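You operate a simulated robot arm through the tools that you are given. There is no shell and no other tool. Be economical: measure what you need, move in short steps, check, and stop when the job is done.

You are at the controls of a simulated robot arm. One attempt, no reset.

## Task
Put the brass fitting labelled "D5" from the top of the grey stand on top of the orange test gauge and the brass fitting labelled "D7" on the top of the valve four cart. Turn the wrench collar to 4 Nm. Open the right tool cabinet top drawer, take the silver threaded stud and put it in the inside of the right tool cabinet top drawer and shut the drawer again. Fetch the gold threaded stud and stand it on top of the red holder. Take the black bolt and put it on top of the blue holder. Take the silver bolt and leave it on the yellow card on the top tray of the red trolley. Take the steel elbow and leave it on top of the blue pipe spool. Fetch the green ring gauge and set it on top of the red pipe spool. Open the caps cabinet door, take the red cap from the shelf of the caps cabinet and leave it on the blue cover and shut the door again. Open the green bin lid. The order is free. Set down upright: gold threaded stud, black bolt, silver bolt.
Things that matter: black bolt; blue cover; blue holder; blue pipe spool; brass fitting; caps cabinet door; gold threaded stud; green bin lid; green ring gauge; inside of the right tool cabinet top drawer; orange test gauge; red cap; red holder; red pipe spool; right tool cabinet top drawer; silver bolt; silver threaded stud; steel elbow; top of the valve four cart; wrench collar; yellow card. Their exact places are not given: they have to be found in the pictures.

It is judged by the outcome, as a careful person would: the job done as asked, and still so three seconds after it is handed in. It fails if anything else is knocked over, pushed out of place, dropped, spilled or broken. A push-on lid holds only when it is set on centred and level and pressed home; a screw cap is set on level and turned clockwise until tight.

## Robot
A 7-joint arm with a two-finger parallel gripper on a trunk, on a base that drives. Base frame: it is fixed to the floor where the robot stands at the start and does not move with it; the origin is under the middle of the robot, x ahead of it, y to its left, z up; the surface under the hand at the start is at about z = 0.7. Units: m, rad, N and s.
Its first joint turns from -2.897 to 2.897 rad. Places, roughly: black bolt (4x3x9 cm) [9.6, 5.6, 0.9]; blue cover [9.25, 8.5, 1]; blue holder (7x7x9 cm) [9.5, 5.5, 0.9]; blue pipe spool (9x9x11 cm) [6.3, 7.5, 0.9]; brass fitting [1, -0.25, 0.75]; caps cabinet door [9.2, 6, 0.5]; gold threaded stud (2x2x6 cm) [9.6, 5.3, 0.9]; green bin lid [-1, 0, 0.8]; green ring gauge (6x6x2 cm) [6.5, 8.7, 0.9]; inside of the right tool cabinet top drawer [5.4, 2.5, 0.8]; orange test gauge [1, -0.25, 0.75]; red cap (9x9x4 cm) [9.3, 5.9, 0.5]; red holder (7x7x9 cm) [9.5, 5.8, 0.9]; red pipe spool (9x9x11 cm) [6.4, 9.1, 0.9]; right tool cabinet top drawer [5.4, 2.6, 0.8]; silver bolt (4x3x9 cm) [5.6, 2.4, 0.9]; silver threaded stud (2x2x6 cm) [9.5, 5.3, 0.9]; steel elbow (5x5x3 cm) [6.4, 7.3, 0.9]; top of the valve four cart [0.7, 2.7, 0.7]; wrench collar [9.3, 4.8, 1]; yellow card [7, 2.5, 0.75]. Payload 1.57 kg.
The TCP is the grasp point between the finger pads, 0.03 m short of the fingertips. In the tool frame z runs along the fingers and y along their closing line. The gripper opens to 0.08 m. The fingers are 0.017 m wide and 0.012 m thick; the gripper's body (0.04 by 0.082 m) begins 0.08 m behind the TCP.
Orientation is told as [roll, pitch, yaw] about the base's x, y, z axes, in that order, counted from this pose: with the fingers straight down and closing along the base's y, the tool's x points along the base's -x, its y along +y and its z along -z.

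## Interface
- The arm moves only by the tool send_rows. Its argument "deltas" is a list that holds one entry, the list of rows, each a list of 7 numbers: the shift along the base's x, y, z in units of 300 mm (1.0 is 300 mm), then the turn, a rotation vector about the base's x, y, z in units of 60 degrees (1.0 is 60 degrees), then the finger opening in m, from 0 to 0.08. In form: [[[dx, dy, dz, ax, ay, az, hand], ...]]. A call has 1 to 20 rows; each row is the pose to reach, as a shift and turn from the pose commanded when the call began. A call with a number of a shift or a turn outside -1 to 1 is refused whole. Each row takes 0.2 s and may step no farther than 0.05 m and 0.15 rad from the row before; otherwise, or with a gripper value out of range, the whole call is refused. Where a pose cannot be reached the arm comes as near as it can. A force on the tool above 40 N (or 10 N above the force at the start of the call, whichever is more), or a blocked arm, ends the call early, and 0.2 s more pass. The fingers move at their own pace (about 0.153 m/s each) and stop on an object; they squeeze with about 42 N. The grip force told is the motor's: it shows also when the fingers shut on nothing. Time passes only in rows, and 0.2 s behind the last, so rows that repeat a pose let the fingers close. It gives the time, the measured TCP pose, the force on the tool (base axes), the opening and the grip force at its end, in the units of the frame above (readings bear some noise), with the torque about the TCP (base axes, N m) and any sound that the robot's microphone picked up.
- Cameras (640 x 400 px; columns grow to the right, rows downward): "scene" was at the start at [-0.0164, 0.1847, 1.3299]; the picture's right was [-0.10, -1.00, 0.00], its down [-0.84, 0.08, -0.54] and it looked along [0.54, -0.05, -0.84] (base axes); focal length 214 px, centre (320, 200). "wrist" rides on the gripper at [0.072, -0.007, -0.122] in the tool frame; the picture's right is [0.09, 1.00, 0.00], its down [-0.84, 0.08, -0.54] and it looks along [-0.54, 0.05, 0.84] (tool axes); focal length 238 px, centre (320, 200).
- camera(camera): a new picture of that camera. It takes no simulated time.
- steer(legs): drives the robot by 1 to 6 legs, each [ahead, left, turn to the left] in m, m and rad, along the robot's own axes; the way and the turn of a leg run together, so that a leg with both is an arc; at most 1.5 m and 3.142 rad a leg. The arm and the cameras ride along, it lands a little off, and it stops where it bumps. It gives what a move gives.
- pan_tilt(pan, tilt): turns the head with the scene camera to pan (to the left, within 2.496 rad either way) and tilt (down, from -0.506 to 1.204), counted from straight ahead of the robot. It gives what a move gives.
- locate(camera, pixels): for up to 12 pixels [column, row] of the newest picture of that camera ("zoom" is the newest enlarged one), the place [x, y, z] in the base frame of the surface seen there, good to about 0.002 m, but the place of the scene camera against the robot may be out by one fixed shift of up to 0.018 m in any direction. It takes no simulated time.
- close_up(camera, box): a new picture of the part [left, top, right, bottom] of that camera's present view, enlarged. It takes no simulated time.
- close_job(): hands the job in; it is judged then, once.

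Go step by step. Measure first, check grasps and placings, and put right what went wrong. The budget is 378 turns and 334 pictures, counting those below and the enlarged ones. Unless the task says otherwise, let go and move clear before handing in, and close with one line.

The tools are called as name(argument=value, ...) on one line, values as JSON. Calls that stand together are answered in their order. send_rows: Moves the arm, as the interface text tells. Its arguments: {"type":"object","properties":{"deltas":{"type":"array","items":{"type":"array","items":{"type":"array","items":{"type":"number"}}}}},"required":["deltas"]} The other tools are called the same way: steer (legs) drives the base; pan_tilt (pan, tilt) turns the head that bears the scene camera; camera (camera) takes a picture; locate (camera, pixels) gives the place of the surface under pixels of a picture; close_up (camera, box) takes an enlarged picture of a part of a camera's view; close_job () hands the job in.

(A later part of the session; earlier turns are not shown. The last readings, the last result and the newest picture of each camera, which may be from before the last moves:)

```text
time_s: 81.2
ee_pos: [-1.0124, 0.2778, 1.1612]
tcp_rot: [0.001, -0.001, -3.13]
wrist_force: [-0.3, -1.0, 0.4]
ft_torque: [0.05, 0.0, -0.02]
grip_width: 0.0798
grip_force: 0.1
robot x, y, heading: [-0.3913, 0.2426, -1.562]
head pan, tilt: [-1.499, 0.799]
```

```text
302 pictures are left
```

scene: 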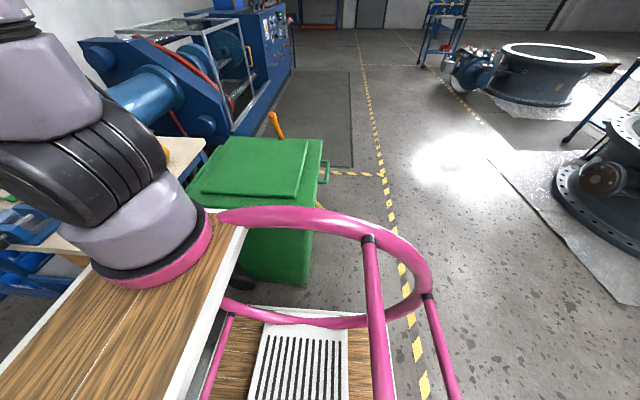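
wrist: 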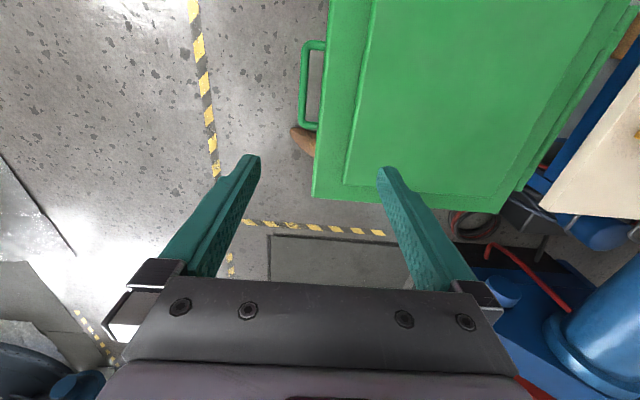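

close_up(camera="wrist", box=[280, 30, 376, 140])

locate(camera="wrist", pixels=[[304, 85], [302, 85], [307, 85], [304, 60], [304, 110], [322, 85], [329, 60], [523, 150]])

```text
3.64 times, centred on (328, 85) of wrist
```

zoom: 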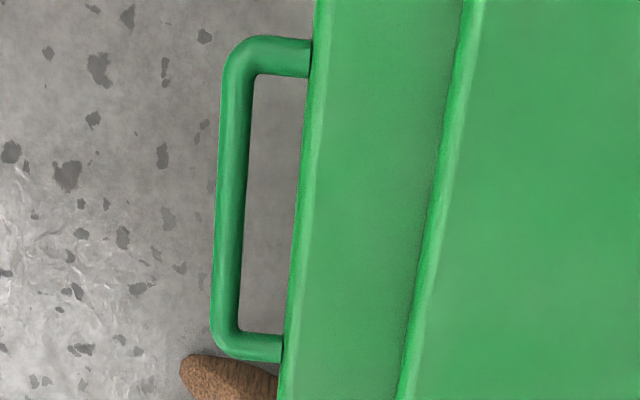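

```text
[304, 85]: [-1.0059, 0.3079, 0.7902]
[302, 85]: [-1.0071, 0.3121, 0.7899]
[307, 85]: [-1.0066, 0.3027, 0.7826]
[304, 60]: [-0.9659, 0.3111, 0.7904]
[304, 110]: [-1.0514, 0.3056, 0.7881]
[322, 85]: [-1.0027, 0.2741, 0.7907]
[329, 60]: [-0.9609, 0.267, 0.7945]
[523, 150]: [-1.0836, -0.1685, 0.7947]
```

Bar centre is at y≈0.307, z≈0.782. I'll pitch the tool to horizontal (pointing −y) in front of the bar.

send_rows(deltas=[[[0.0, 0.1, 0.0, -0.12, 0, 0, 0.08], [0.0, 0.2, 0.0, -0.25, 0, 0, 0.08], [0.0, 0.3, 0.0, -0.37, 0, 0, 0.08], [0.0, 0.4, 0.0, -0.5, 0, 0, 0.08], [0.0, 0.5, 0, -0.62, 0, 0, 0.08], [0.0, 0.6, 0, -0.75, 0, 0, 0.06], [0.0, 0.62, -0.1, -0.87, 0, 0, 0.06], [0.0, 0.62, -0.2, -1.0, 0, 0, 0.06]]])

send_rows(deltas=[[[0.0, 0, -0.1, -0.12, 0, 0, 0.05], [0.0, 0, -0.2, -0.25, 0, 0, 0.05], [0.0, 0, -0.3, -0.37, 0, 0, 0.05], [0.01, 0, -0.45, -0.5, 0, 0, 0.05], [0.02, 0, -0.6, -0.5, 0, 0, 0.05], [0.02, 0, -0.75, -0.5, 0, 0, 0.05], [0.02, 0, -0.9, -0.5, 0, 0, 0.05]]])

camera(camera="wrist")

camera(camera="scene")

```text
time_s: 83.0
ee_pos: [-0.9856, 0.4651, 1.1248]
tcp_rot: [1.02, -0.025, -3.122]
wrist_force: [-0.4, -0.5, 0.1]
ft_torque: [0.0, 0.01, 0.0]
grip_width: 0.0601
grip_force: 0.0
out of reach, approached as far as the arm can: row 8
robot x, y, heading: [-0.3989, 0.2438, -1.563]
head pan, tilt: [-1.499, 0.799]
```

```text
time_s: 84.6
ee_pos: [-0.9441, 0.4033, 0.9392]
tcp_rot: [1.57, -0.01, -3.139]
wrist_force: [-0.2, 0.0, -0.2]
ft_torque: [0.0, -0.04, 0.01]
grip_width: 0.05
grip_force: 0.0
out of reach, approached as far as the arm can: row 1, 2, 3, 4, 5, 6, 7
robot x, y, heading: [-0.3999, 0.2441, -1.559]
head pan, tilt: [-1.499, 0.799]
```

```text
300 pictures are left
```

wrist: 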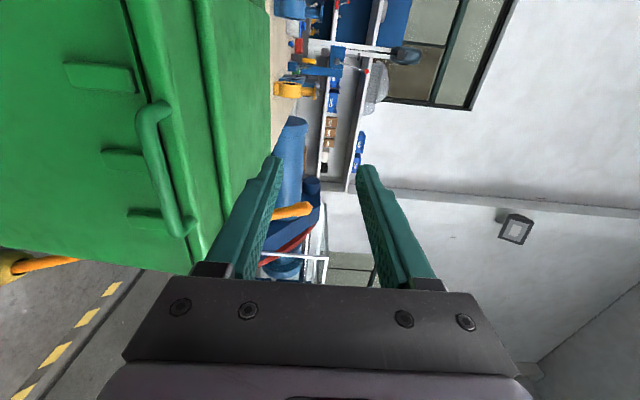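

```text
299 pictures are left
```

scene: 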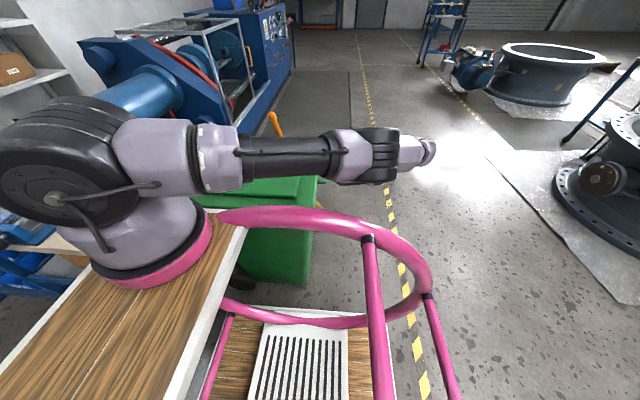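

Out of reach in this stance (arm stretched). I'll back the base +y by 0.25 m and re-pose.

steer(legs=[[-0.28, 0, 0]])

send_rows(deltas=[[[0, 0, 0, 0, 0, 0, 0.05]]])

```text
time_s: 86.6
ee_pos: [-0.9462, 0.6851, 0.9407]
tcp_rot: [1.569, -0.009, -3.141]
wrist_force: [-0.9, -0.1, 0.0]
ft_torque: [-0.01, -0.01, -0.03]
grip_width: 0.05
grip_force: 0.1
robot x, y, heading: [-0.3991, 0.5258, -1.564]
head pan, tilt: [-1.499, 0.799]
```

```text
time_s: 87.0
ee_pos: [-0.9478, 0.6853, 0.9409]
tcp_rot: [1.57, -0.01, -3.14]
wrist_force: [-0.4, 0.4, -0.7]
ft_torque: [0.0, 0.0, 0.0]
grip_width: 0.05
grip_force: 0.1
robot x, y, heading: [-0.4013, 0.5235, -1.56]
head pan, tilt: [-1.499, 0.799]
```

send_rows(deltas=[[[-0.03, -0.1, -0.1, 0, 0, 0, 0.05], [-0.06, -0.2, -0.2, 0, 0, 0, 0.05], [-0.09, -0.3, -0.3, 0, 0, 0, 0.05], [-0.12, -0.4, -0.4, 0, 0, 0, 0.05], [-0.15, -0.5, -0.5, 0, 0, 0, 0.05], [-0.19, -0.62, -0.527, 0, 0, 0, 0.05], [-0.19, -0.75, -0.527, 0, 0, 0, 0.05], [-0.19, -0.88, -0.527, 0, 0, 0, 0.05], [-0.19, -0.88, -0.527, 0, 0, 0, 0.05]]])

camera(camera="wrist")

```text
time_s: 89.0
ee_pos: [-1.005, 0.42, 0.7825]
tcp_rot: [1.568, -0.006, -3.139]
wrist_force: [-0.1, 1.3, 0.2]
ft_torque: [0.01, 0.0, -0.02]
grip_width: 0.0499
grip_force: 0.1
robot x, y, heading: [-0.4004, 0.5273, -1.564]
head pan, tilt: [-1.499, 0.799]
```

```text
298 pictures are left
```

wrist: 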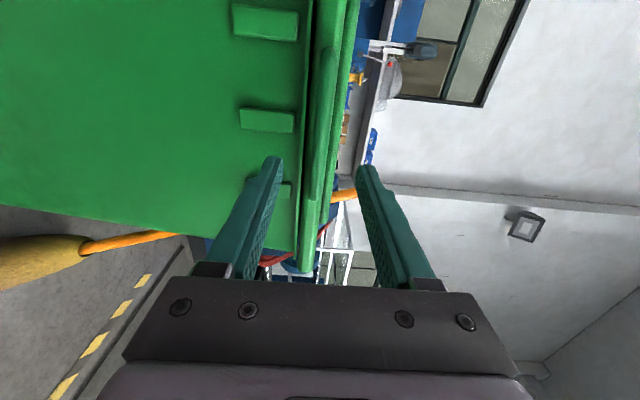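

locate(camera="wrist", pixels=[[317, 100], [317, 150], [322, 100], [290, 120], [265, 120], [330, 100], [313, 190]])

close_up(camera="wrist", box=[220, 60, 420, 260])

```text
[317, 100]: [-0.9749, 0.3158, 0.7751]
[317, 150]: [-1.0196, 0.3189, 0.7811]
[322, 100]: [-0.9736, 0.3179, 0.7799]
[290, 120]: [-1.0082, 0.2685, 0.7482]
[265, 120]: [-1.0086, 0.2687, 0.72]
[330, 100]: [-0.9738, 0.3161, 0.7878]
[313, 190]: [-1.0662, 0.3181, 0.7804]
```

```text
2.00 times, centred on (320, 160) of wrist
```

zoom: 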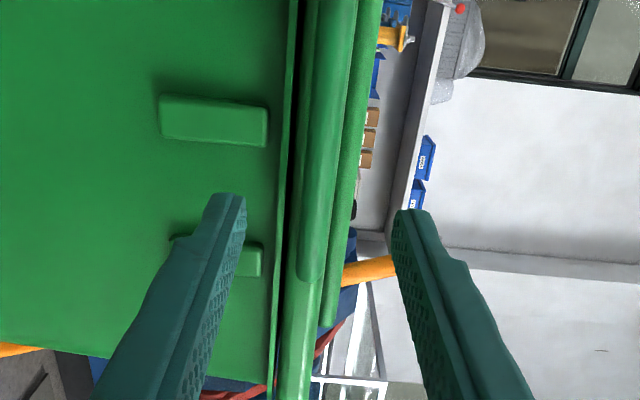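

Bar front at y≈0.318, z≈0.782: advance and grip.

send_rows(deltas=[[[0, -0.12, 0, 0, 0, 0, 0.05], [0, -0.24, 0, 0, 0, 0, 0.05], [0, -0.34, 0, 0, 0, 0, 0.05], [0, -0.34, 0, 0, 0, 0, 0.02], [0, -0.34, 0, 0, 0, 0, 0.0], [0, -0.34, 0, 0, 0, 0, 0.0]]])

```text
time_s: 90.4
ee_pos: [-1.0035, 0.3177, 0.7823]
tcp_rot: [1.57, -0.01, -3.141]
wrist_force: [0.5, 1.1, 7.2]
ft_torque: [-0.07, -0.42, -0.43]
grip_width: 0.0158
grip_force: 31.4
robot x, y, heading: [-0.401, 0.5237, -1.562]
head pan, tilt: [-1.499, 0.799]
```

Gripped (16 mm). Now lift along the hinge arc, first 0.27 rad.

send_rows(deltas=[[[0, -0.0069, 0.152, 0.086, 0, 0, 0], [0, -0.0273, 0.303, 0.172, 0, 0, 0], [0, -0.0613, 0.452, 0.258, 0, 0, 0]]])

camera(camera="scene")

```text
time_s: 91.2
ee_pos: [-1.0039, 0.3005, 0.9169]
tcp_rot: [1.295, -0.009, -3.137]
wrist_force: [-2.5, 9.2, -3.6]
ft_torque: [0.06, -0.56, 0.77]
grip_width: 0.0157
grip_force: 31.3
robot x, y, heading: [-0.3979, 0.5278, -1.561]
head pan, tilt: [-1.499, 0.799]
```

```text
296 pictures are left
```

scene: 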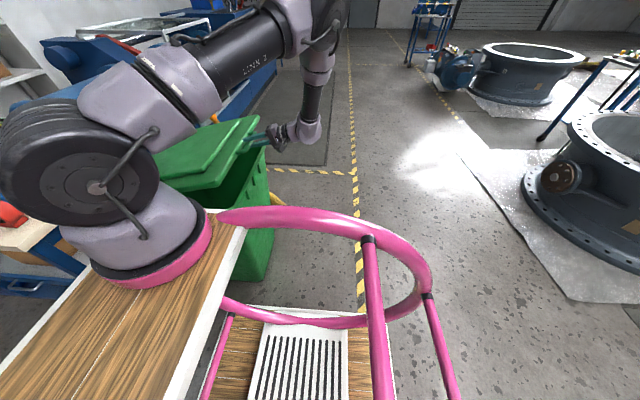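

The lid lifts cleanly. Continuing the arc to about 0.8 rad.

send_rows(deltas=[[[0, -0.045, 0.145, 0.086, 0, 0, 0], [0, -0.105, 0.285, 0.172, 0, 0, 0], [0, -0.178, 0.419, 0.258, 0, 0, 0], [0, -0.262, 0.546, 0.344, 0, 0, 0], [0, -0.357, 0.665, 0.43, 0, 0, 0], [0, -0.4625, 0.775, 0.516, 0, 0, 0]]])

camera(camera="scene")

```text
time_s: 92.6
ee_pos: [-1.0036, 0.1629, 1.1515]
tcp_rot: [0.76, -0.004, -3.136]
wrist_force: [-0.3, 19.1, 13.7]
ft_torque: [0.0, -0.6, 0.07]
grip_width: 0.016
grip_force: 31.5
robot x, y, heading: [-0.4003, 0.5277, -1.562]
head pan, tilt: [-1.499, 0.799]
```

```text
295 pictures are left
```

scene: 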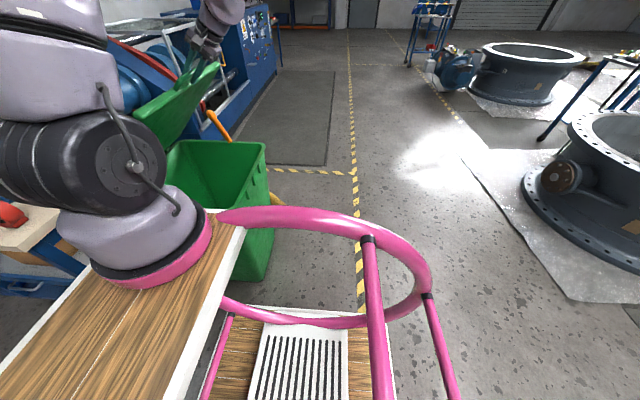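

Radial compression of ~23 N means my radius is slightly small; I'll add a few mm and continue toward vertical.

send_rows(deltas=[[[0, -0.105, 0.113, 0.086, 0, 0, 0], [0, -0.2237, 0.211, 0.172, 0, 0, 0], [0, -0.357, 0.29, 0.258, 0, 0, 0], [0, -0.496, 0.357, 0.344, 0, 0, 0], [0, -0.642, 0.411, 0.43, 0, 0, 0], [0, -0.791, 0.452, 0.516, 0, 0, 0], [0, -0.943, 0.479, 0.602, 0, 0, 0]]])

camera(camera="scene")

```text
time_s: 94.2
ee_pos: [-1.0019, -0.1205, 1.2943]
tcp_rot: [0.128, 0.0, -3.132]
wrist_force: [-1.6, 5.2, 20.4]
ft_torque: [-0.03, 0.07, -0.19]
grip_width: 0.0157
grip_force: 30.6
robot x, y, heading: [-0.4036, 0.5272, -1.555]
head pan, tilt: [-1.499, 0.799]
```

```text
294 pictures are left
```

scene: 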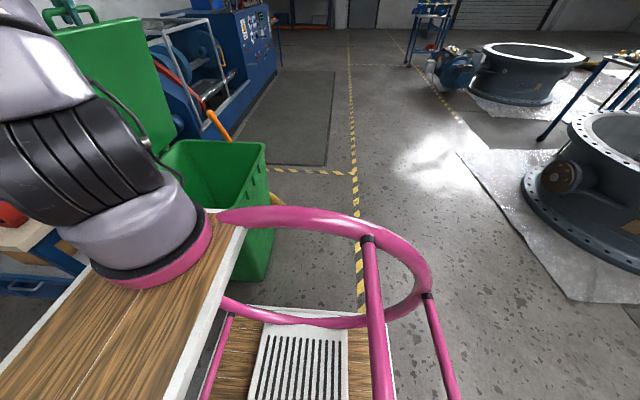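

Near vertical. Push a bit past vertical so it stays open.

send_rows(deltas=[[[0, -0.154, 0.015, 0.086, 0, 0, 0], [0, -0.309, 0.015, 0.172, 0, 0, 0], [0, -0.463, 0.002, 0.258, 0, 0, 0], [0, -0.615, -0.025, 0.344, 0, 0, 0]]])

camera(camera="scene")

```text
time_s: 94.8
ee_pos: [-1.0029, -0.2143, 1.2997]
tcp_rot: [-0.062, 0.005, -3.133]
wrist_force: [7.4, -0.6, 11.1]
ft_torque: [0.14, -0.7, -0.51]
grip_width: 0.0161
grip_force: 31.1
out of reach, approached as far as the arm can: row 3
robot x, y, heading: [-0.3997, 0.5251, -1.563]
head pan, tilt: [-1.499, 0.799]
stopped in row 3: the force on the tool passed its limit at 96 N (the readings are from after the stop); the commanded pose is now the measured one
```

```text
293 pictures are left
```

scene: 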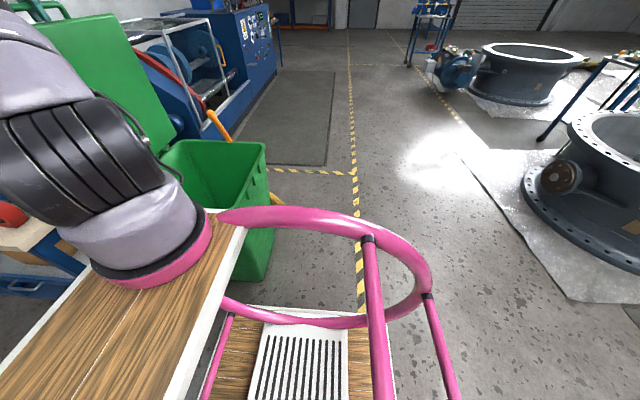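

Lid is at about 93°, at a stop or the arm's reach. Release and see whether it stays.

send_rows(deltas=[[[0, 0, 0, 0, 0, 0, 0.03], [0, 0, 0, 0, 0, 0, 0.06], [0, 0, 0, 0, 0, 0, 0.06], [0, 0, 0.08, 0, 0, 0, 0.06], [0, 0, 0.16, 0, 0, 0, 0.06], [0, 0, 0.24, 0, 0, 0, 0.06]]])

camera(camera="wrist")

```text
time_s: 96.2
ee_pos: [-0.9976, -0.2162, 1.3359]
tcp_rot: [-0.065, 0.006, -3.134]
wrist_force: [0.4, -0.3, 0.3]
ft_torque: [-0.02, 0.04, -0.01]
grip_width: 0.0604
grip_force: 0.2
out of reach, approached as far as the arm can: row 5, 6
robot x, y, heading: [-0.4023, 0.5267, -1.56]
head pan, tilt: [-1.499, 0.799]
```

```text
292 pictures are left
```

wrist: 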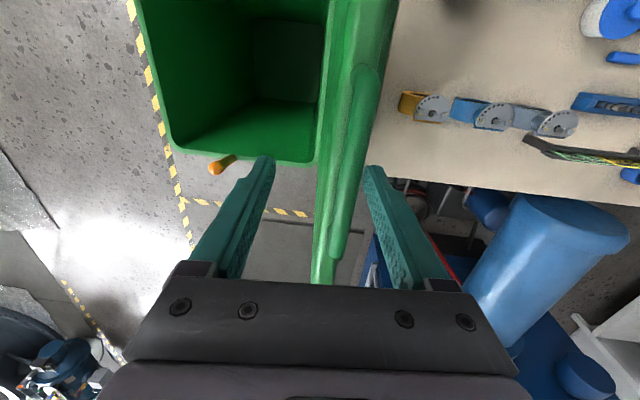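

The lid holds. I'll retreat along the bar toward the robot while rising.

send_rows(deltas=[[[0.1, 0, 0.03, 0, 0, 0, 0.07], [0.2, 0, 0.08, 0, 0, 0, 0.07], [0.3, 0, 0.14, 0, 0, 0, 0.07], [0.35, 0.03, 0.25, 0, 0, 0, 0.07], [0.4, 0.1, 0.35, 0, 0, 0, 0.07], [0.4, 0.25, 0.35, 0, 0, 0, 0.07], [0.4, 0.4, 0.35, 0, 0, 0, 0.07], [0.4, 0.55, 0.35, 0, 0, 0, 0.07], [0.4, 0.7, 0.3, 0, 0, 0, 0.07]]])

camera(camera="scene")

camera(camera="wrist")

```text
time_s: 98.2
ee_pos: [-0.8771, -0.0076, 1.4231]
tcp_rot: [-0.065, 0.007, -3.131]
wrist_force: [0.2, -0.3, -0.2]
ft_torque: [0.05, 0.03, 0.03]
grip_width: 0.0698
grip_force: 0.0
robot x, y, heading: [-0.3992, 0.5249, -1.559]
head pan, tilt: [-1.499, 0.799]
```

```text
291 pictures are left
```

scene: 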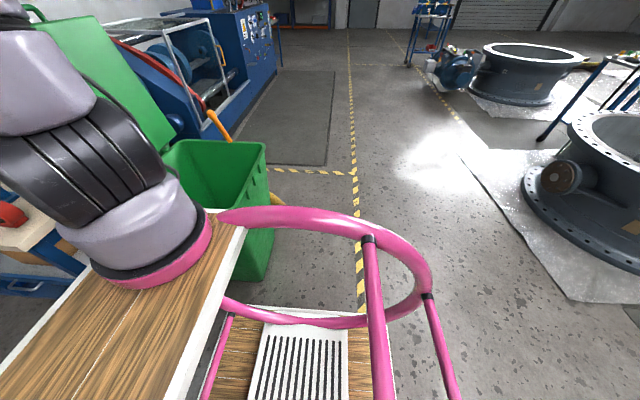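

```text
290 pictures are left
```

wrist: 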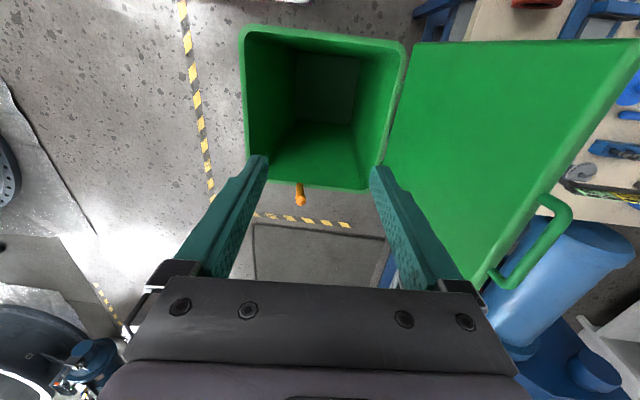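

The green lid is open past vertical and stays. Now I return the arm to a compact travel pose ahead of the robot.

send_rows(deltas=[[[0.05, 0, 0, 0.062, 0, 0, 0.07], [0.15, 0, 0, 0.062, 0, 0.0, 0.07]]])

send_rows(deltas=[[[0.1, -0.02, 0, 0, 0, 0.1, 0.07], [0.2, -0.04, 0, 0, 0, 0.2, 0.07], [0.3, -0.07, 0, 0, 0, 0.3, 0.07], [0.4, -0.1, 0, 0, 0, 0.42, 0.07], [0.5, -0.12, 0, 0, 0, 0.54, 0.07], [0.6, -0.14, 0, 0, 0, 0.66, 0.07], [0.7, -0.16, 0, 0, 0, 0.75, 0.07]]])

send_rows(deltas=[[[0.05, -0.01, 0, 0, 0, 0.1, 0.07], [0.1, -0.02, 0, 0, 0, 0.2, 0.07], [0.15, -0.03, 0, 0, 0, 0.3, 0.07], [0.2, -0.04, 0, 0, 0, 0.42, 0.07], [0.25, -0.05, 0, 0, 0, 0.54, 0.07], [0.3, -0.06, 0, 0, 0, 0.66, 0.07], [0.35, -0.07, 0, 0, 0, 0.75, 0.07]]])

steer(legs=[[-1.2, 0, 0], [0, 0, 1.56]])

pan_tilt(pan=0.2, tilt=0.4)

camera(camera="scene")

```text
time_s: 98.8
ee_pos: [-0.8333, -0.0067, 1.4222]
tcp_rot: [-0.129, 0.008, -3.131]
wrist_force: [-0.4, -0.2, -0.5]
ft_torque: [0.0, 0.02, -0.01]
grip_width: 0.0702
grip_force: 0.1
robot x, y, heading: [-0.4013, 0.5262, -1.558]
head pan, tilt: [-1.499, 0.799]
```

```text
time_s: 100.4
ee_pos: [-0.6236, -0.0542, 1.4246]
tcp_rot: [-0.128, 0.006, -2.347]
wrist_force: [-0.2, -0.4, 0.9]
ft_torque: [0.0, -0.07, 0.01]
grip_width: 0.0701
grip_force: 0.0
robot x, y, heading: [-0.3967, 0.5206, -1.565]
head pan, tilt: [-1.499, 0.799]
```

```text
time_s: 102.0
ee_pos: [-0.5166, -0.0767, 1.4235]
tcp_rot: [-0.129, 0.006, -1.561]
wrist_force: [-0.4, -0.1, 0.3]
ft_torque: [-0.02, 0.01, 0.04]
grip_width: 0.0701
grip_force: 0.1
robot x, y, heading: [-0.3991, 0.5232, -1.566]
head pan, tilt: [-1.499, 0.799]
```

```text
time_s: 111.9
ee_pos: [0.1847, 1.6087, 1.4245]
tcp_rot: [-0.128, 0.007, 0.02]
wrist_force: [0.0, 0.2, 0.3]
ft_torque: [0.01, 0.01, -0.03]
grip_width: 0.0701
grip_force: 0.1
robot x, y, heading: [-0.4153, 1.7188, 0.018]
head pan, tilt: [-1.499, 0.799]
```

```text
time_s: 113.7
ee_pos: [0.1845, 1.6081, 1.4239]
tcp_rot: [-0.131, 0.007, 0.02]
wrist_force: [0.0, 0.3, -0.4]
ft_torque: [0.0, 0.01, -0.02]
grip_width: 0.0702
grip_force: 0.1
robot x, y, heading: [-0.4142, 1.7226, 0.016]
head pan, tilt: [0.201, 0.4]
```

```text
289 pictures are left
```

scene: 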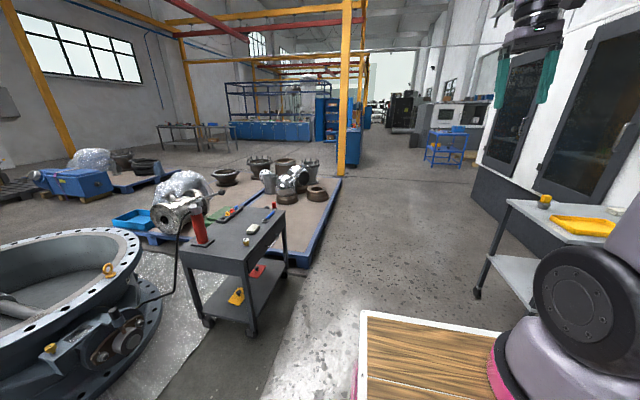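

The corridor ahead is clear. Fix the roll, and measure the column/cabinet and floor limits.

send_rows(deltas=[[[0, 0, 0, 0.062, 0, 0, 0.07], [0, 0, 0, 0.123, 0, 0, 0.07]]])

locate(camera="scene", pixels=[[343, 172], [348, 165], [338, 182], [310, 265], [355, 160], [477, 295], [475, 180], [490, 210], [440, 165], [360, 130]])

close_up(camera="scene", box=[300, 80, 500, 205])

```text
time_s: 114.2
ee_pos: [0.186, 1.6079, 1.423]
tcp_rot: [0.0, 0.005, 0.019]
wrist_force: [0.1, 0.2, 0.8]
ft_torque: [0.0, 0.01, 0.01]
grip_width: 0.0701
grip_force: 0.1
robot x, y, heading: [-0.4166, 1.7182, 0.019]
head pan, tilt: [0.201, 0.4]
```

```text
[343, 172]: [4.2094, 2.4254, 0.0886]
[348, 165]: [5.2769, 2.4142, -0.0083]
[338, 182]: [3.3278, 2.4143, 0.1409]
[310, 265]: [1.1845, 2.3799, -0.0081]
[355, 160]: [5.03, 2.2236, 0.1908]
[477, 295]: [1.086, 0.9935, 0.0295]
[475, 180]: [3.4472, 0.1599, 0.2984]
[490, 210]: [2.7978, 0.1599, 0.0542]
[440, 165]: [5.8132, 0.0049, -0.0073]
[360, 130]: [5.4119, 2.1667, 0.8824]
```

```text
3.20 times, centred on (400, 142) of scene
```

zoom: 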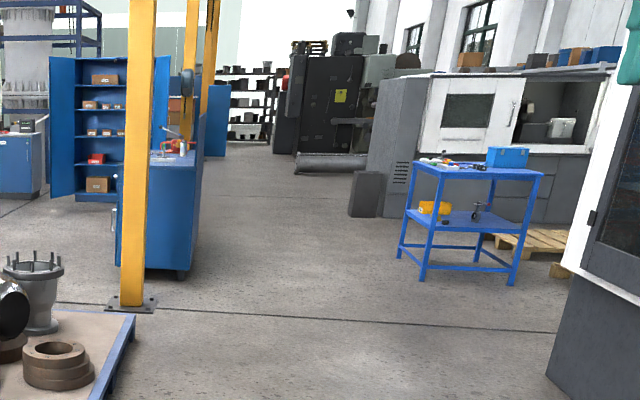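

Drive along the corridor to x≈4.1.

steer(legs=[[0, -0.1, -0.019], [1.5, 0, 0], [1.5, 0, 0], [1.5, 0, 0]])

pan_tilt(pan=0.5, tilt=0.5)

camera(camera="scene")

```text
time_s: 136.6
ee_pos: [4.7071, 1.5568, 1.4235]
tcp_rot: [-0.001, 0.005, 0.03]
wrist_force: [-0.1, -0.7, -0.2]
ft_torque: [0.04, -0.01, -0.02]
grip_width: 0.0698
grip_force: 0.1
robot x, y, heading: [4.103, 1.664, 0.023]
head pan, tilt: [0.201, 0.4]
```

```text
time_s: 137.4
ee_pos: [4.7073, 1.5555, 1.4238]
tcp_rot: [0.001, 0.005, 0.03]
wrist_force: [-0.4, 0.3, -0.2]
ft_torque: [0.03, -0.04, 0.02]
grip_width: 0.0698
grip_force: 0.0
robot x, y, heading: [4.1027, 1.6613, 0.028]
head pan, tilt: [0.499, 0.499]
```

```text
287 pictures are left
```

scene: 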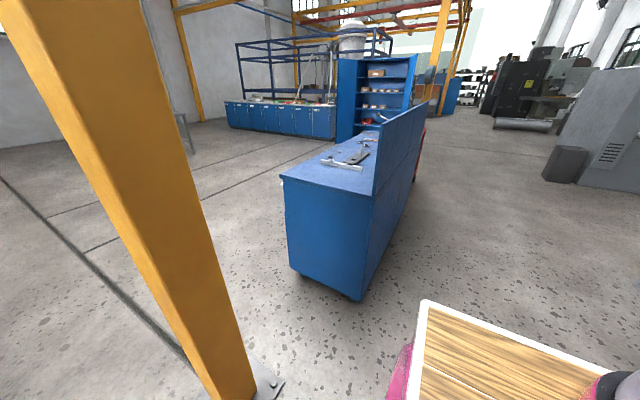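

locate(camera="scene", pixels=[[283, 178], [372, 195], [382, 125], [425, 105], [340, 145], [350, 165], [358, 300], [395, 115], [355, 118], [410, 112], [265, 385]])

close_up(camera="scene", box=[270, 50, 450, 200])

```text
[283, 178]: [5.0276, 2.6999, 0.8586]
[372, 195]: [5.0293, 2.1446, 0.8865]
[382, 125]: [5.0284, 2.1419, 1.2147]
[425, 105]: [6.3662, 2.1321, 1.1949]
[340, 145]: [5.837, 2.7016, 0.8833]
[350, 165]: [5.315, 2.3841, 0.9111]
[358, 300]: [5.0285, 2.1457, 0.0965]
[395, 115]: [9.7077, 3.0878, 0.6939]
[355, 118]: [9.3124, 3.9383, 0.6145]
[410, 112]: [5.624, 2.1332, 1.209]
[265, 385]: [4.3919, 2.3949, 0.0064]
```

```text
2.67 times, centred on (360, 125) of scene
```

zoom: 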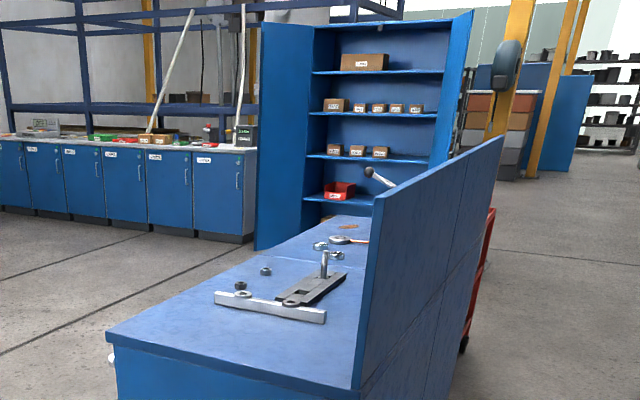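

The drawers face +y. I'll pass between the pallet and the column; look left first.

pan_tilt(pan=1.6, tilt=0.6)

camera(camera="scene")

```text
time_s: 138.7
ee_pos: [4.7067, 1.5557, 1.4245]
tcp_rot: [0.0, 0.006, 0.03]
wrist_force: [-0.6, -0.6, -0.4]
ft_torque: [0.0, 0.02, 0.02]
grip_width: 0.0698
grip_force: 0.1
robot x, y, heading: [4.1033, 1.6618, 0.031]
head pan, tilt: [1.6, 0.6]
```

```text
285 pictures are left
```

scene: 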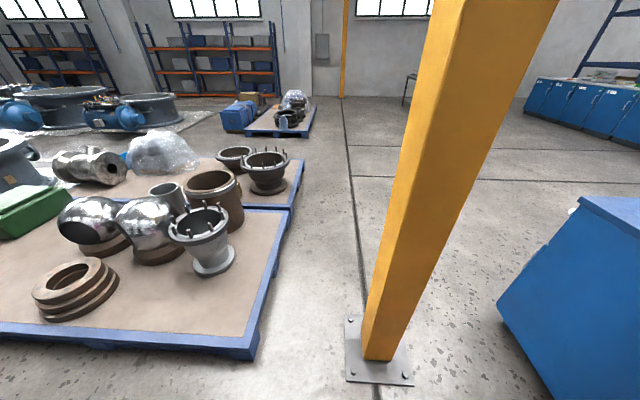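

locate(camera="scene", pixels=[[255, 352], [302, 160], [348, 380], [347, 320], [290, 215], [318, 130]])

```text
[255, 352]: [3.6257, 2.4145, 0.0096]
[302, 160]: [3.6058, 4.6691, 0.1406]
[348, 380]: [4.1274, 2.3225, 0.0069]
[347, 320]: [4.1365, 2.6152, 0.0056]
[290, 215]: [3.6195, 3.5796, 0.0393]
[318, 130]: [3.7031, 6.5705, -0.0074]
```

The gap by the pallet is only 0.5 m. I'll check the far end near the red trolley instead.

steer(legs=[[1.5, -0.2, -0.03]])

pan_tilt(pan=0.5, tilt=0.5)

camera(camera="scene")

```text
refused: leg 1 is longer than a leg can be; nothing moved
```

```text
time_s: 140.0
ee_pos: [4.7069, 1.5555, 1.423]
tcp_rot: [0.001, 0.005, 0.03]
wrist_force: [0.1, -0.8, -0.3]
ft_torque: [0.0, -0.04, 0.01]
grip_width: 0.0701
grip_force: 0.1
robot x, y, heading: [4.1065, 1.6621, 0.035]
head pan, tilt: [0.499, 0.499]
```

```text
284 pictures are left
```

scene: 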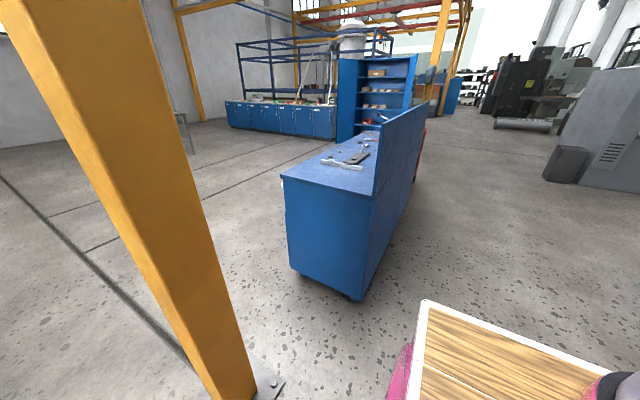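

steer(legs=[[1.45, -0.2, -0.03]])

pan_tilt(pan=0.5, tilt=0.5)

camera(camera="scene")

```text
time_s: 147.3
ee_pos: [6.162, 1.3604, 1.4229]
tcp_rot: [0.001, 0.006, 0.0]
wrist_force: [-0.7, -0.1, 0.1]
ft_torque: [0.0, -0.03, 0.01]
grip_width: 0.07
grip_force: 0.2
robot x, y, heading: [5.5638, 1.4891, -0.004]
head pan, tilt: [0.499, 0.499]
```

```text
time_s: 147.9
ee_pos: [6.1623, 1.3606, 1.4237]
tcp_rot: [0.001, 0.005, 0.001]
wrist_force: [0.4, -0.2, -0.1]
ft_torque: [0.0, 0.0, -0.01]
grip_width: 0.0701
grip_force: 0.0
robot x, y, heading: [5.5651, 1.4848, -0.003]
head pan, tilt: [0.499, 0.499]
```

```text
283 pictures are left
```

scene: 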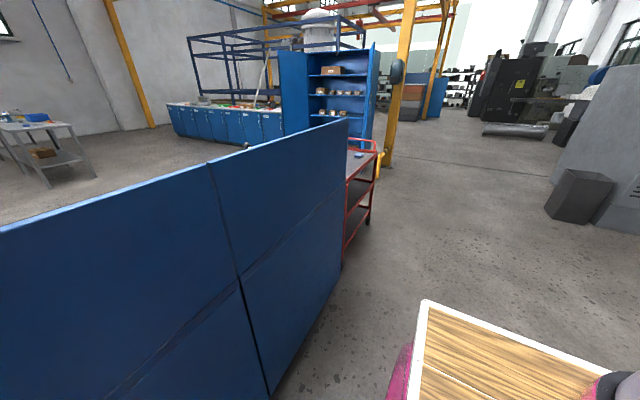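

steer(legs=[[1.4, -0.1, 0]])

pan_tilt(pan=1.0, tilt=0.6)

camera(camera="scene")

```text
time_s: 155.0
ee_pos: [7.5755, 1.2588, 1.4231]
tcp_rot: [0.001, 0.005, 0.0]
wrist_force: [-1.2, -0.3, 0.4]
ft_torque: [0.01, -0.03, -0.01]
grip_width: 0.07
grip_force: 0.1
robot x, y, heading: [6.9733, 1.3829, -0.002]
head pan, tilt: [0.499, 0.499]
```

```text
time_s: 155.9
ee_pos: [7.5738, 1.2588, 1.4228]
tcp_rot: [0.001, 0.006, -0.003]
wrist_force: [-0.4, 0.3, 0.2]
ft_torque: [0.02, 0.01, 0.0]
grip_width: 0.0698
grip_force: 0.0
robot x, y, heading: [6.9762, 1.384, 0.004]
head pan, tilt: [1.0, 0.6]
```

```text
282 pictures are left
```

scene: 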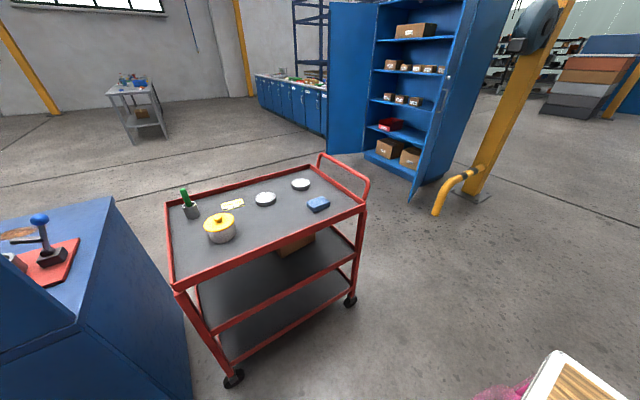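

locate(camera="scene", pixels=[[232, 204], [168, 205], [178, 288], [365, 205], [318, 157], [220, 230], [415, 200], [437, 212], [365, 150], [335, 150], [405, 190], [480, 195]])

close_up(camera="scene", box=[150, 150, 380, 290])

```text
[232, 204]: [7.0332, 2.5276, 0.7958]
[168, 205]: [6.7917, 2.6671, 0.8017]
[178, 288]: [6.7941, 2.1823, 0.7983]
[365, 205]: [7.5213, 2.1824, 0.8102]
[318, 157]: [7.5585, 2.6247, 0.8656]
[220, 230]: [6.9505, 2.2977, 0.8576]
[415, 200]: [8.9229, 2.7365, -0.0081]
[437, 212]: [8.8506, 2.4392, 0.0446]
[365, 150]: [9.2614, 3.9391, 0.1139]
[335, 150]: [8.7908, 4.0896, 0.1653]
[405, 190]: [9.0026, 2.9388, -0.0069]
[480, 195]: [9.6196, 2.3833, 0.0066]
```

```text
2.78 times, centred on (265, 220) of scene
```

zoom: 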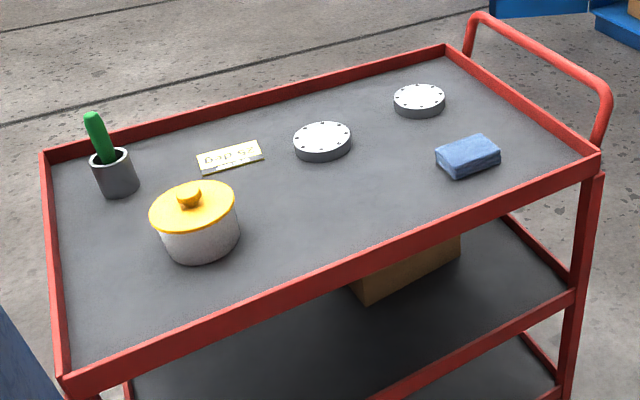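

Card found at about (7.03, 2.53, 0.795). Drive around the trolley's right end to the drawer side.

steer(legs=[[1.15, 0, 0], [0, 0, 1.571], [1.1, 0, 0], [1.15, 0, 0], [0, 0, 1.571]])

pan_tilt(pan=0.4, tilt=0.5)

camera(camera="scene")

```text
time_s: 180.2
ee_pos: [7.5307, 3.7585, 1.4242]
tcp_rot: [-0.001, 0.006, -3.138]
wrist_force: [0.3, 0.6, 0.0]
ft_torque: [0.01, 0.02, -0.01]
grip_width: 0.0702
grip_force: 0.0
robot x, y, heading: [8.1276, 3.639, -3.139]
head pan, tilt: [1.0, 0.6]
```

```text
time_s: 181.2
ee_pos: [7.5314, 3.7579, 1.4241]
tcp_rot: [-0.001, 0.004, -3.139]
wrist_force: [0.1, -1.1, -0.7]
ft_torque: [0.02, 0.0, 0.0]
grip_width: 0.07
grip_force: 0.1
robot x, y, heading: [8.1332, 3.6372, -3.14]
head pan, tilt: [0.4, 0.499]
```

```text
280 pictures are left
```

scene: 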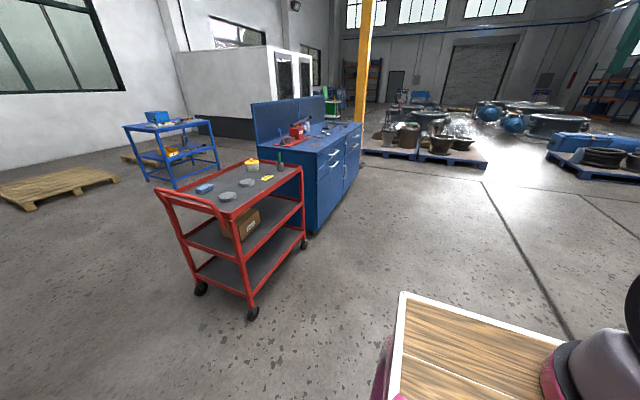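

steer(legs=[[1.35, 0, 0], [1.3, 0, 0], [0, 0, 1.571]])

pan_tilt(pan=0.0, tilt=0.7)

camera(camera="scene")

camera(camera="wrist")

```text
time_s: 197.9
ee_pos: [5.3537, 3.0525, 1.4234]
tcp_rot: [-0.002, 0.007, -1.583]
wrist_force: [1.0, 0.1, 0.2]
ft_torque: [-0.01, 0.01, -0.03]
grip_width: 0.0698
grip_force: 0.0
robot x, y, heading: [5.4853, 3.6504, -1.584]
head pan, tilt: [0.4, 0.499]
```

```text
time_s: 198.7
ee_pos: [5.3548, 3.0529, 1.4236]
tcp_rot: [0.0, 0.007, -1.582]
wrist_force: [-0.3, -0.3, 0.2]
ft_torque: [0.0, 0.0, -0.03]
grip_width: 0.07
grip_force: 0.1
robot x, y, heading: [5.4854, 3.6515, -1.589]
head pan, tilt: [0.0, 0.7]
```

```text
279 pictures are left
```

scene: 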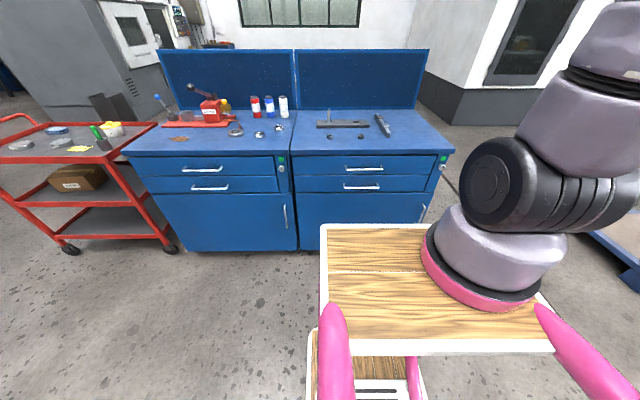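

```text
278 pictures are left
```

wrist: 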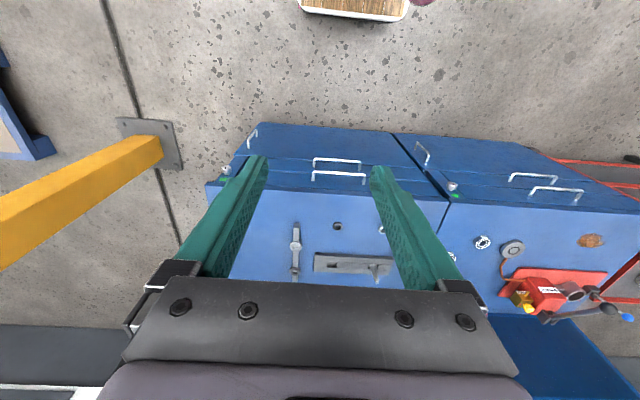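

close_up(camera="scene", box=[290, 90, 460, 200])

close_up(camera="wrist", box=[200, 110, 460, 290])

locate(camera="wrist", pixels=[[340, 174], [315, 175], [364, 178], [337, 159], [337, 186], [335, 170], [376, 266], [320, 262], [337, 226], [383, 230], [210, 200], [440, 200]])

```text
3.64 times, centred on (375, 145) of scene
```

zoom: 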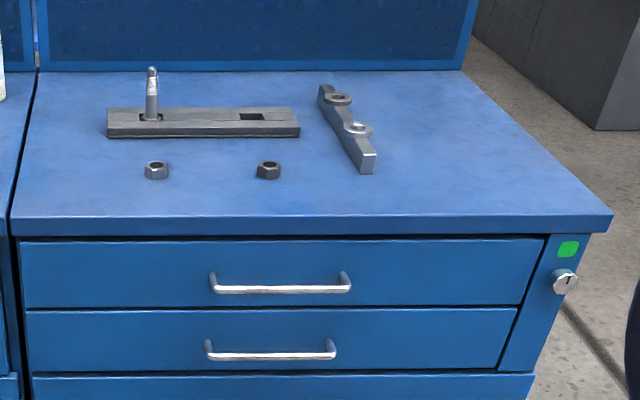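

```text
2.22 times, centred on (330, 200) of wrist
```

zoom: 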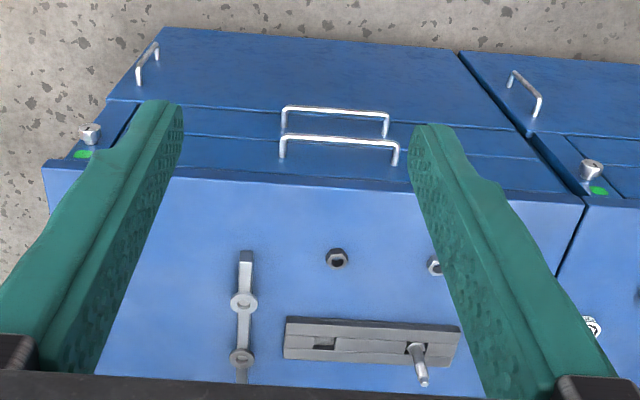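

```text
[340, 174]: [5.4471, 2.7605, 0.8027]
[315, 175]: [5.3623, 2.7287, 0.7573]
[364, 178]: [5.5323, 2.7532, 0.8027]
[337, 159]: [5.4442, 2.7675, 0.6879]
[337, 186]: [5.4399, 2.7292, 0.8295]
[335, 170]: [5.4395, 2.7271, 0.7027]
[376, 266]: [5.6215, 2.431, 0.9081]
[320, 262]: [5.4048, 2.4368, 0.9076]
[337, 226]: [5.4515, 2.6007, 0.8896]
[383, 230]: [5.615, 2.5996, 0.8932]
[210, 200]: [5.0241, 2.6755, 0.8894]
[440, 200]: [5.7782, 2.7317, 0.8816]
```

Top-drawer handle: bar at y≈2.760, z≈0.80, x 5.365–5.53. I'll turn the tool 90° (closing along y) and come above it.

send_rows(deltas=[[[0.04, -0.08, -0.1, 0, 0, 0.1, 0.05], [0.08, -0.16, -0.2, 0, 0, 0.2, 0.05], [0.12, -0.24, -0.3, 0, 0, 0.3, 0.05], [0.16, -0.32, -0.4, 0, 0, 0.42, 0.05], [0.2, -0.4, -0.5, 0, 0, 0.54, 0.05], [0.25, -0.48, -0.6, 0, 0, 0.66, 0.05], [0.307, -0.56, -0.7, 0, 0, 0.76, 0.05]]])

send_rows(deltas=[[[0.0, -0.06, -0.1, 0, 0, 0.1, 0.05], [0.0, -0.12, -0.2, 0, 0, 0.2, 0.05], [0.0, -0.18, -0.3, 0, 0, 0.3, 0.05], [0.0, -0.24, -0.4, 0, 0, 0.42, 0.05], [0.0, -0.3, -0.5, 0, 0, 0.54, 0.05], [0.0, -0.36, -0.6, 0, 0, 0.66, 0.04], [0, -0.38, -0.7, 0, 0, 0.75, 0.03]]])

camera(camera="wrist")

```text
time_s: 200.3
ee_pos: [5.4448, 2.8848, 1.2153]
tcp_rot: [-0.002, 0.003, -0.786]
wrist_force: [-0.4, -0.3, 0.0]
ft_torque: [-0.03, 0.0, 0.01]
grip_width: 0.0498
grip_force: 0.1
robot x, y, heading: [5.4867, 3.6503, -1.584]
head pan, tilt: [0.0, 0.7]
```

```text
time_s: 201.9
ee_pos: [5.4461, 2.7712, 1.0036]
tcp_rot: [0.0, 0.002, 0.001]
wrist_force: [-0.1, 0.6, 0.8]
ft_torque: [-0.03, 0.01, 0.01]
grip_width: 0.0302
grip_force: 0.1
robot x, y, heading: [5.4879, 3.6456, -1.588]
head pan, tilt: [0.0, 0.7]
```

```text
275 pictures are left
```

wrist: 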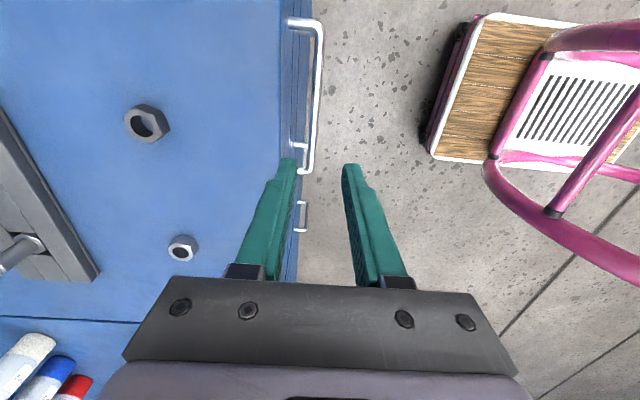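

locate(camera="wrist", pixels=[[318, 60], [317, 100], [313, 140], [320, 30], [310, 165], [300, 190], [298, 225], [283, 60], [280, 140], [305, 172], [305, 23]])

close_up(camera="wrist", box=[260, 10, 360, 240])

```text
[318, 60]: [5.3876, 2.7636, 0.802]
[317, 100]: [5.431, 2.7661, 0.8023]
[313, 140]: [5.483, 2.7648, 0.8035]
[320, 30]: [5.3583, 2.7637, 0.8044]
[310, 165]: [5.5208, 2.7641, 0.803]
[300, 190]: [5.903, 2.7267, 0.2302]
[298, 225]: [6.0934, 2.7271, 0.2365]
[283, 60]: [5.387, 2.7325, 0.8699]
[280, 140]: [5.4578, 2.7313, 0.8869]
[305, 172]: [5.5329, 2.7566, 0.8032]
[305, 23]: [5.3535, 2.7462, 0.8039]
```

```text
1.74 times, centred on (310, 125) of wrist
```

zoom: 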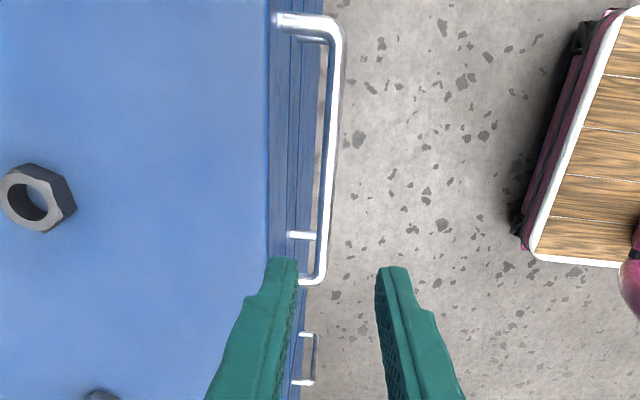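

Bar centre y≈2.764, z≈0.798. Descend with the inner finger in the gap, TCP z≈0.816.

send_rows(deltas=[[[0, -0.023, -0.12, 0, 0, 0, 0.03], [0, -0.023, -0.24, 0, 0, 0, 0.03], [0, -0.023, -0.36, 0, 0, 0, 0.03], [0, -0.023, -0.48, 0, 0, 0, 0.03], [0, -0.023, -0.57, 0, 0, 0, 0.03], [0, -0.023, -0.625, 0, 0, 0, 0.03], [0, -0.023, -0.625, 0, 0, 0, 0.0], [0, -0.023, -0.625, 0, 0, 0, 0.0]]])

```text
time_s: 203.7
ee_pos: [5.4456, 2.7641, 0.8149]
tcp_rot: [0.001, 0.006, -0.002]
wrist_force: [0.5, -1.6, -9.6]
ft_torque: [-0.07, -0.13, 0.05]
grip_width: 0.0117
grip_force: 28.7
robot x, y, heading: [5.4854, 3.653, -1.592]
head pan, tilt: [0.0, 0.7]
```

Bar gripped (12 mm). Pull the drawer +y by 0.28 m.

send_rows(deltas=[[[0, 0.04, 0, 0, 0, 0, 0], [0, 0.1, 0, 0, 0, 0, 0], [0, 0.2, 0, 0, 0, 0, 0], [0, 0.32, 0, 0, 0, 0, 0], [0, 0.44, 0, 0, 0, 0, 0], [0, 0.56, 0, 0, 0, 0, 0], [0, 0.68, 0, 0, 0, 0, 0], [0, 0.8, 0, 0, 0, 0, 0], [0, 0.9, 0, 0, 0, 0, 0], [0, 0.93, 0, 0, 0, 0, 0]]])

camera(camera="wrist")

```text
time_s: 205.9
ee_pos: [5.4459, 3.0419, 0.8158]
tcp_rot: [-0.002, 0.001, -0.002]
wrist_force: [2.3, 0.7, 8.7]
ft_torque: [0.02, -0.69, 0.03]
grip_width: 0.0122
grip_force: 29.3
robot x, y, heading: [5.4833, 3.6503, -1.584]
head pan, tilt: [0.0, 0.7]
```

```text
273 pictures are left
```

wrist: 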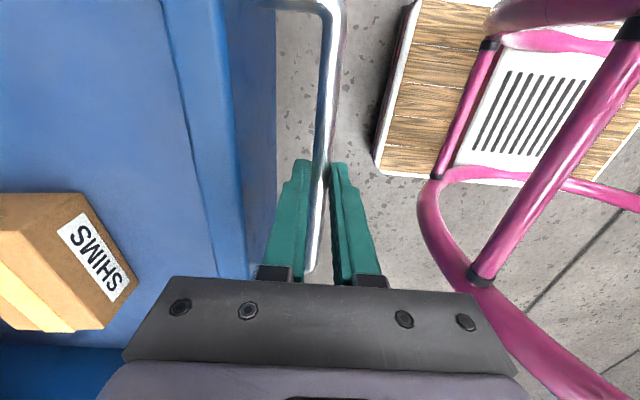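

Drawer open; a "SHIMS" box is inside. Release and rise.

send_rows(deltas=[[[0, 0, 0, 0, 0, 0, 0.03], [0, 0, 0, 0, 0, 0, 0.03], [0, 0, 0.12, 0, 0, 0, 0.03], [0, 0, 0.26, 0, 0, 0, 0.03], [0, 0, 0.4, 0, 0, 0, 0.03], [0, -0.06, 0.54, 0, 0, 0, 0.06], [0, -0.12, 0.68, 0, 0, 0, 0.08], [0, -0.18, 0.82, 0, 0, 0, 0.08], [0, -0.24, 0.96, 0, 0, 0, 0.08]]])

camera(camera="wrist")

```text
time_s: 207.9
ee_pos: [5.4454, 2.9682, 1.1052]
tcp_rot: [-0.001, 0.006, -0.002]
wrist_force: [-0.2, -0.5, -0.3]
ft_torque: [0.0, -0.01, -0.02]
grip_width: 0.08
grip_force: 0.0
robot x, y, heading: [5.485, 3.6533, -1.583]
head pan, tilt: [0.0, 0.7]
```

```text
272 pictures are left
```

wrist: 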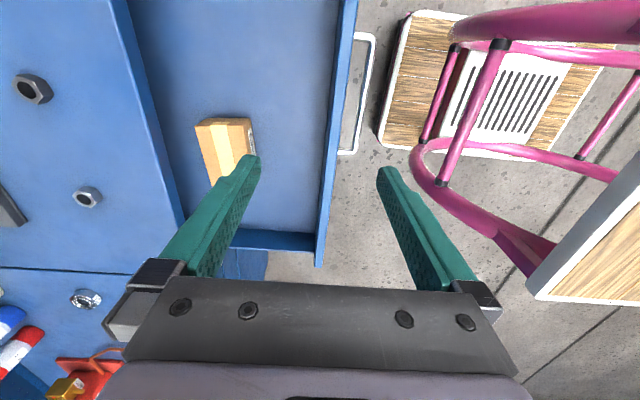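

locate(camera="wrist", pixels=[[290, 60], [200, 50], [290, 200], [225, 130], [245, 125], [340, 60], [325, 230], [170, 150], [290, 130], [365, 90]])

```text
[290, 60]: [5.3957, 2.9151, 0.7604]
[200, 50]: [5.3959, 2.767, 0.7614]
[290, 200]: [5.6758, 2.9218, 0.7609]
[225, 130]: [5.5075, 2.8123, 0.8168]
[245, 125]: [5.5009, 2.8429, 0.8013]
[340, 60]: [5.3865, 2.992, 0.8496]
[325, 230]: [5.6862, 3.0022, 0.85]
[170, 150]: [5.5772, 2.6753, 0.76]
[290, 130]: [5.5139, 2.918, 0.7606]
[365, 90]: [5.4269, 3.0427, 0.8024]
```

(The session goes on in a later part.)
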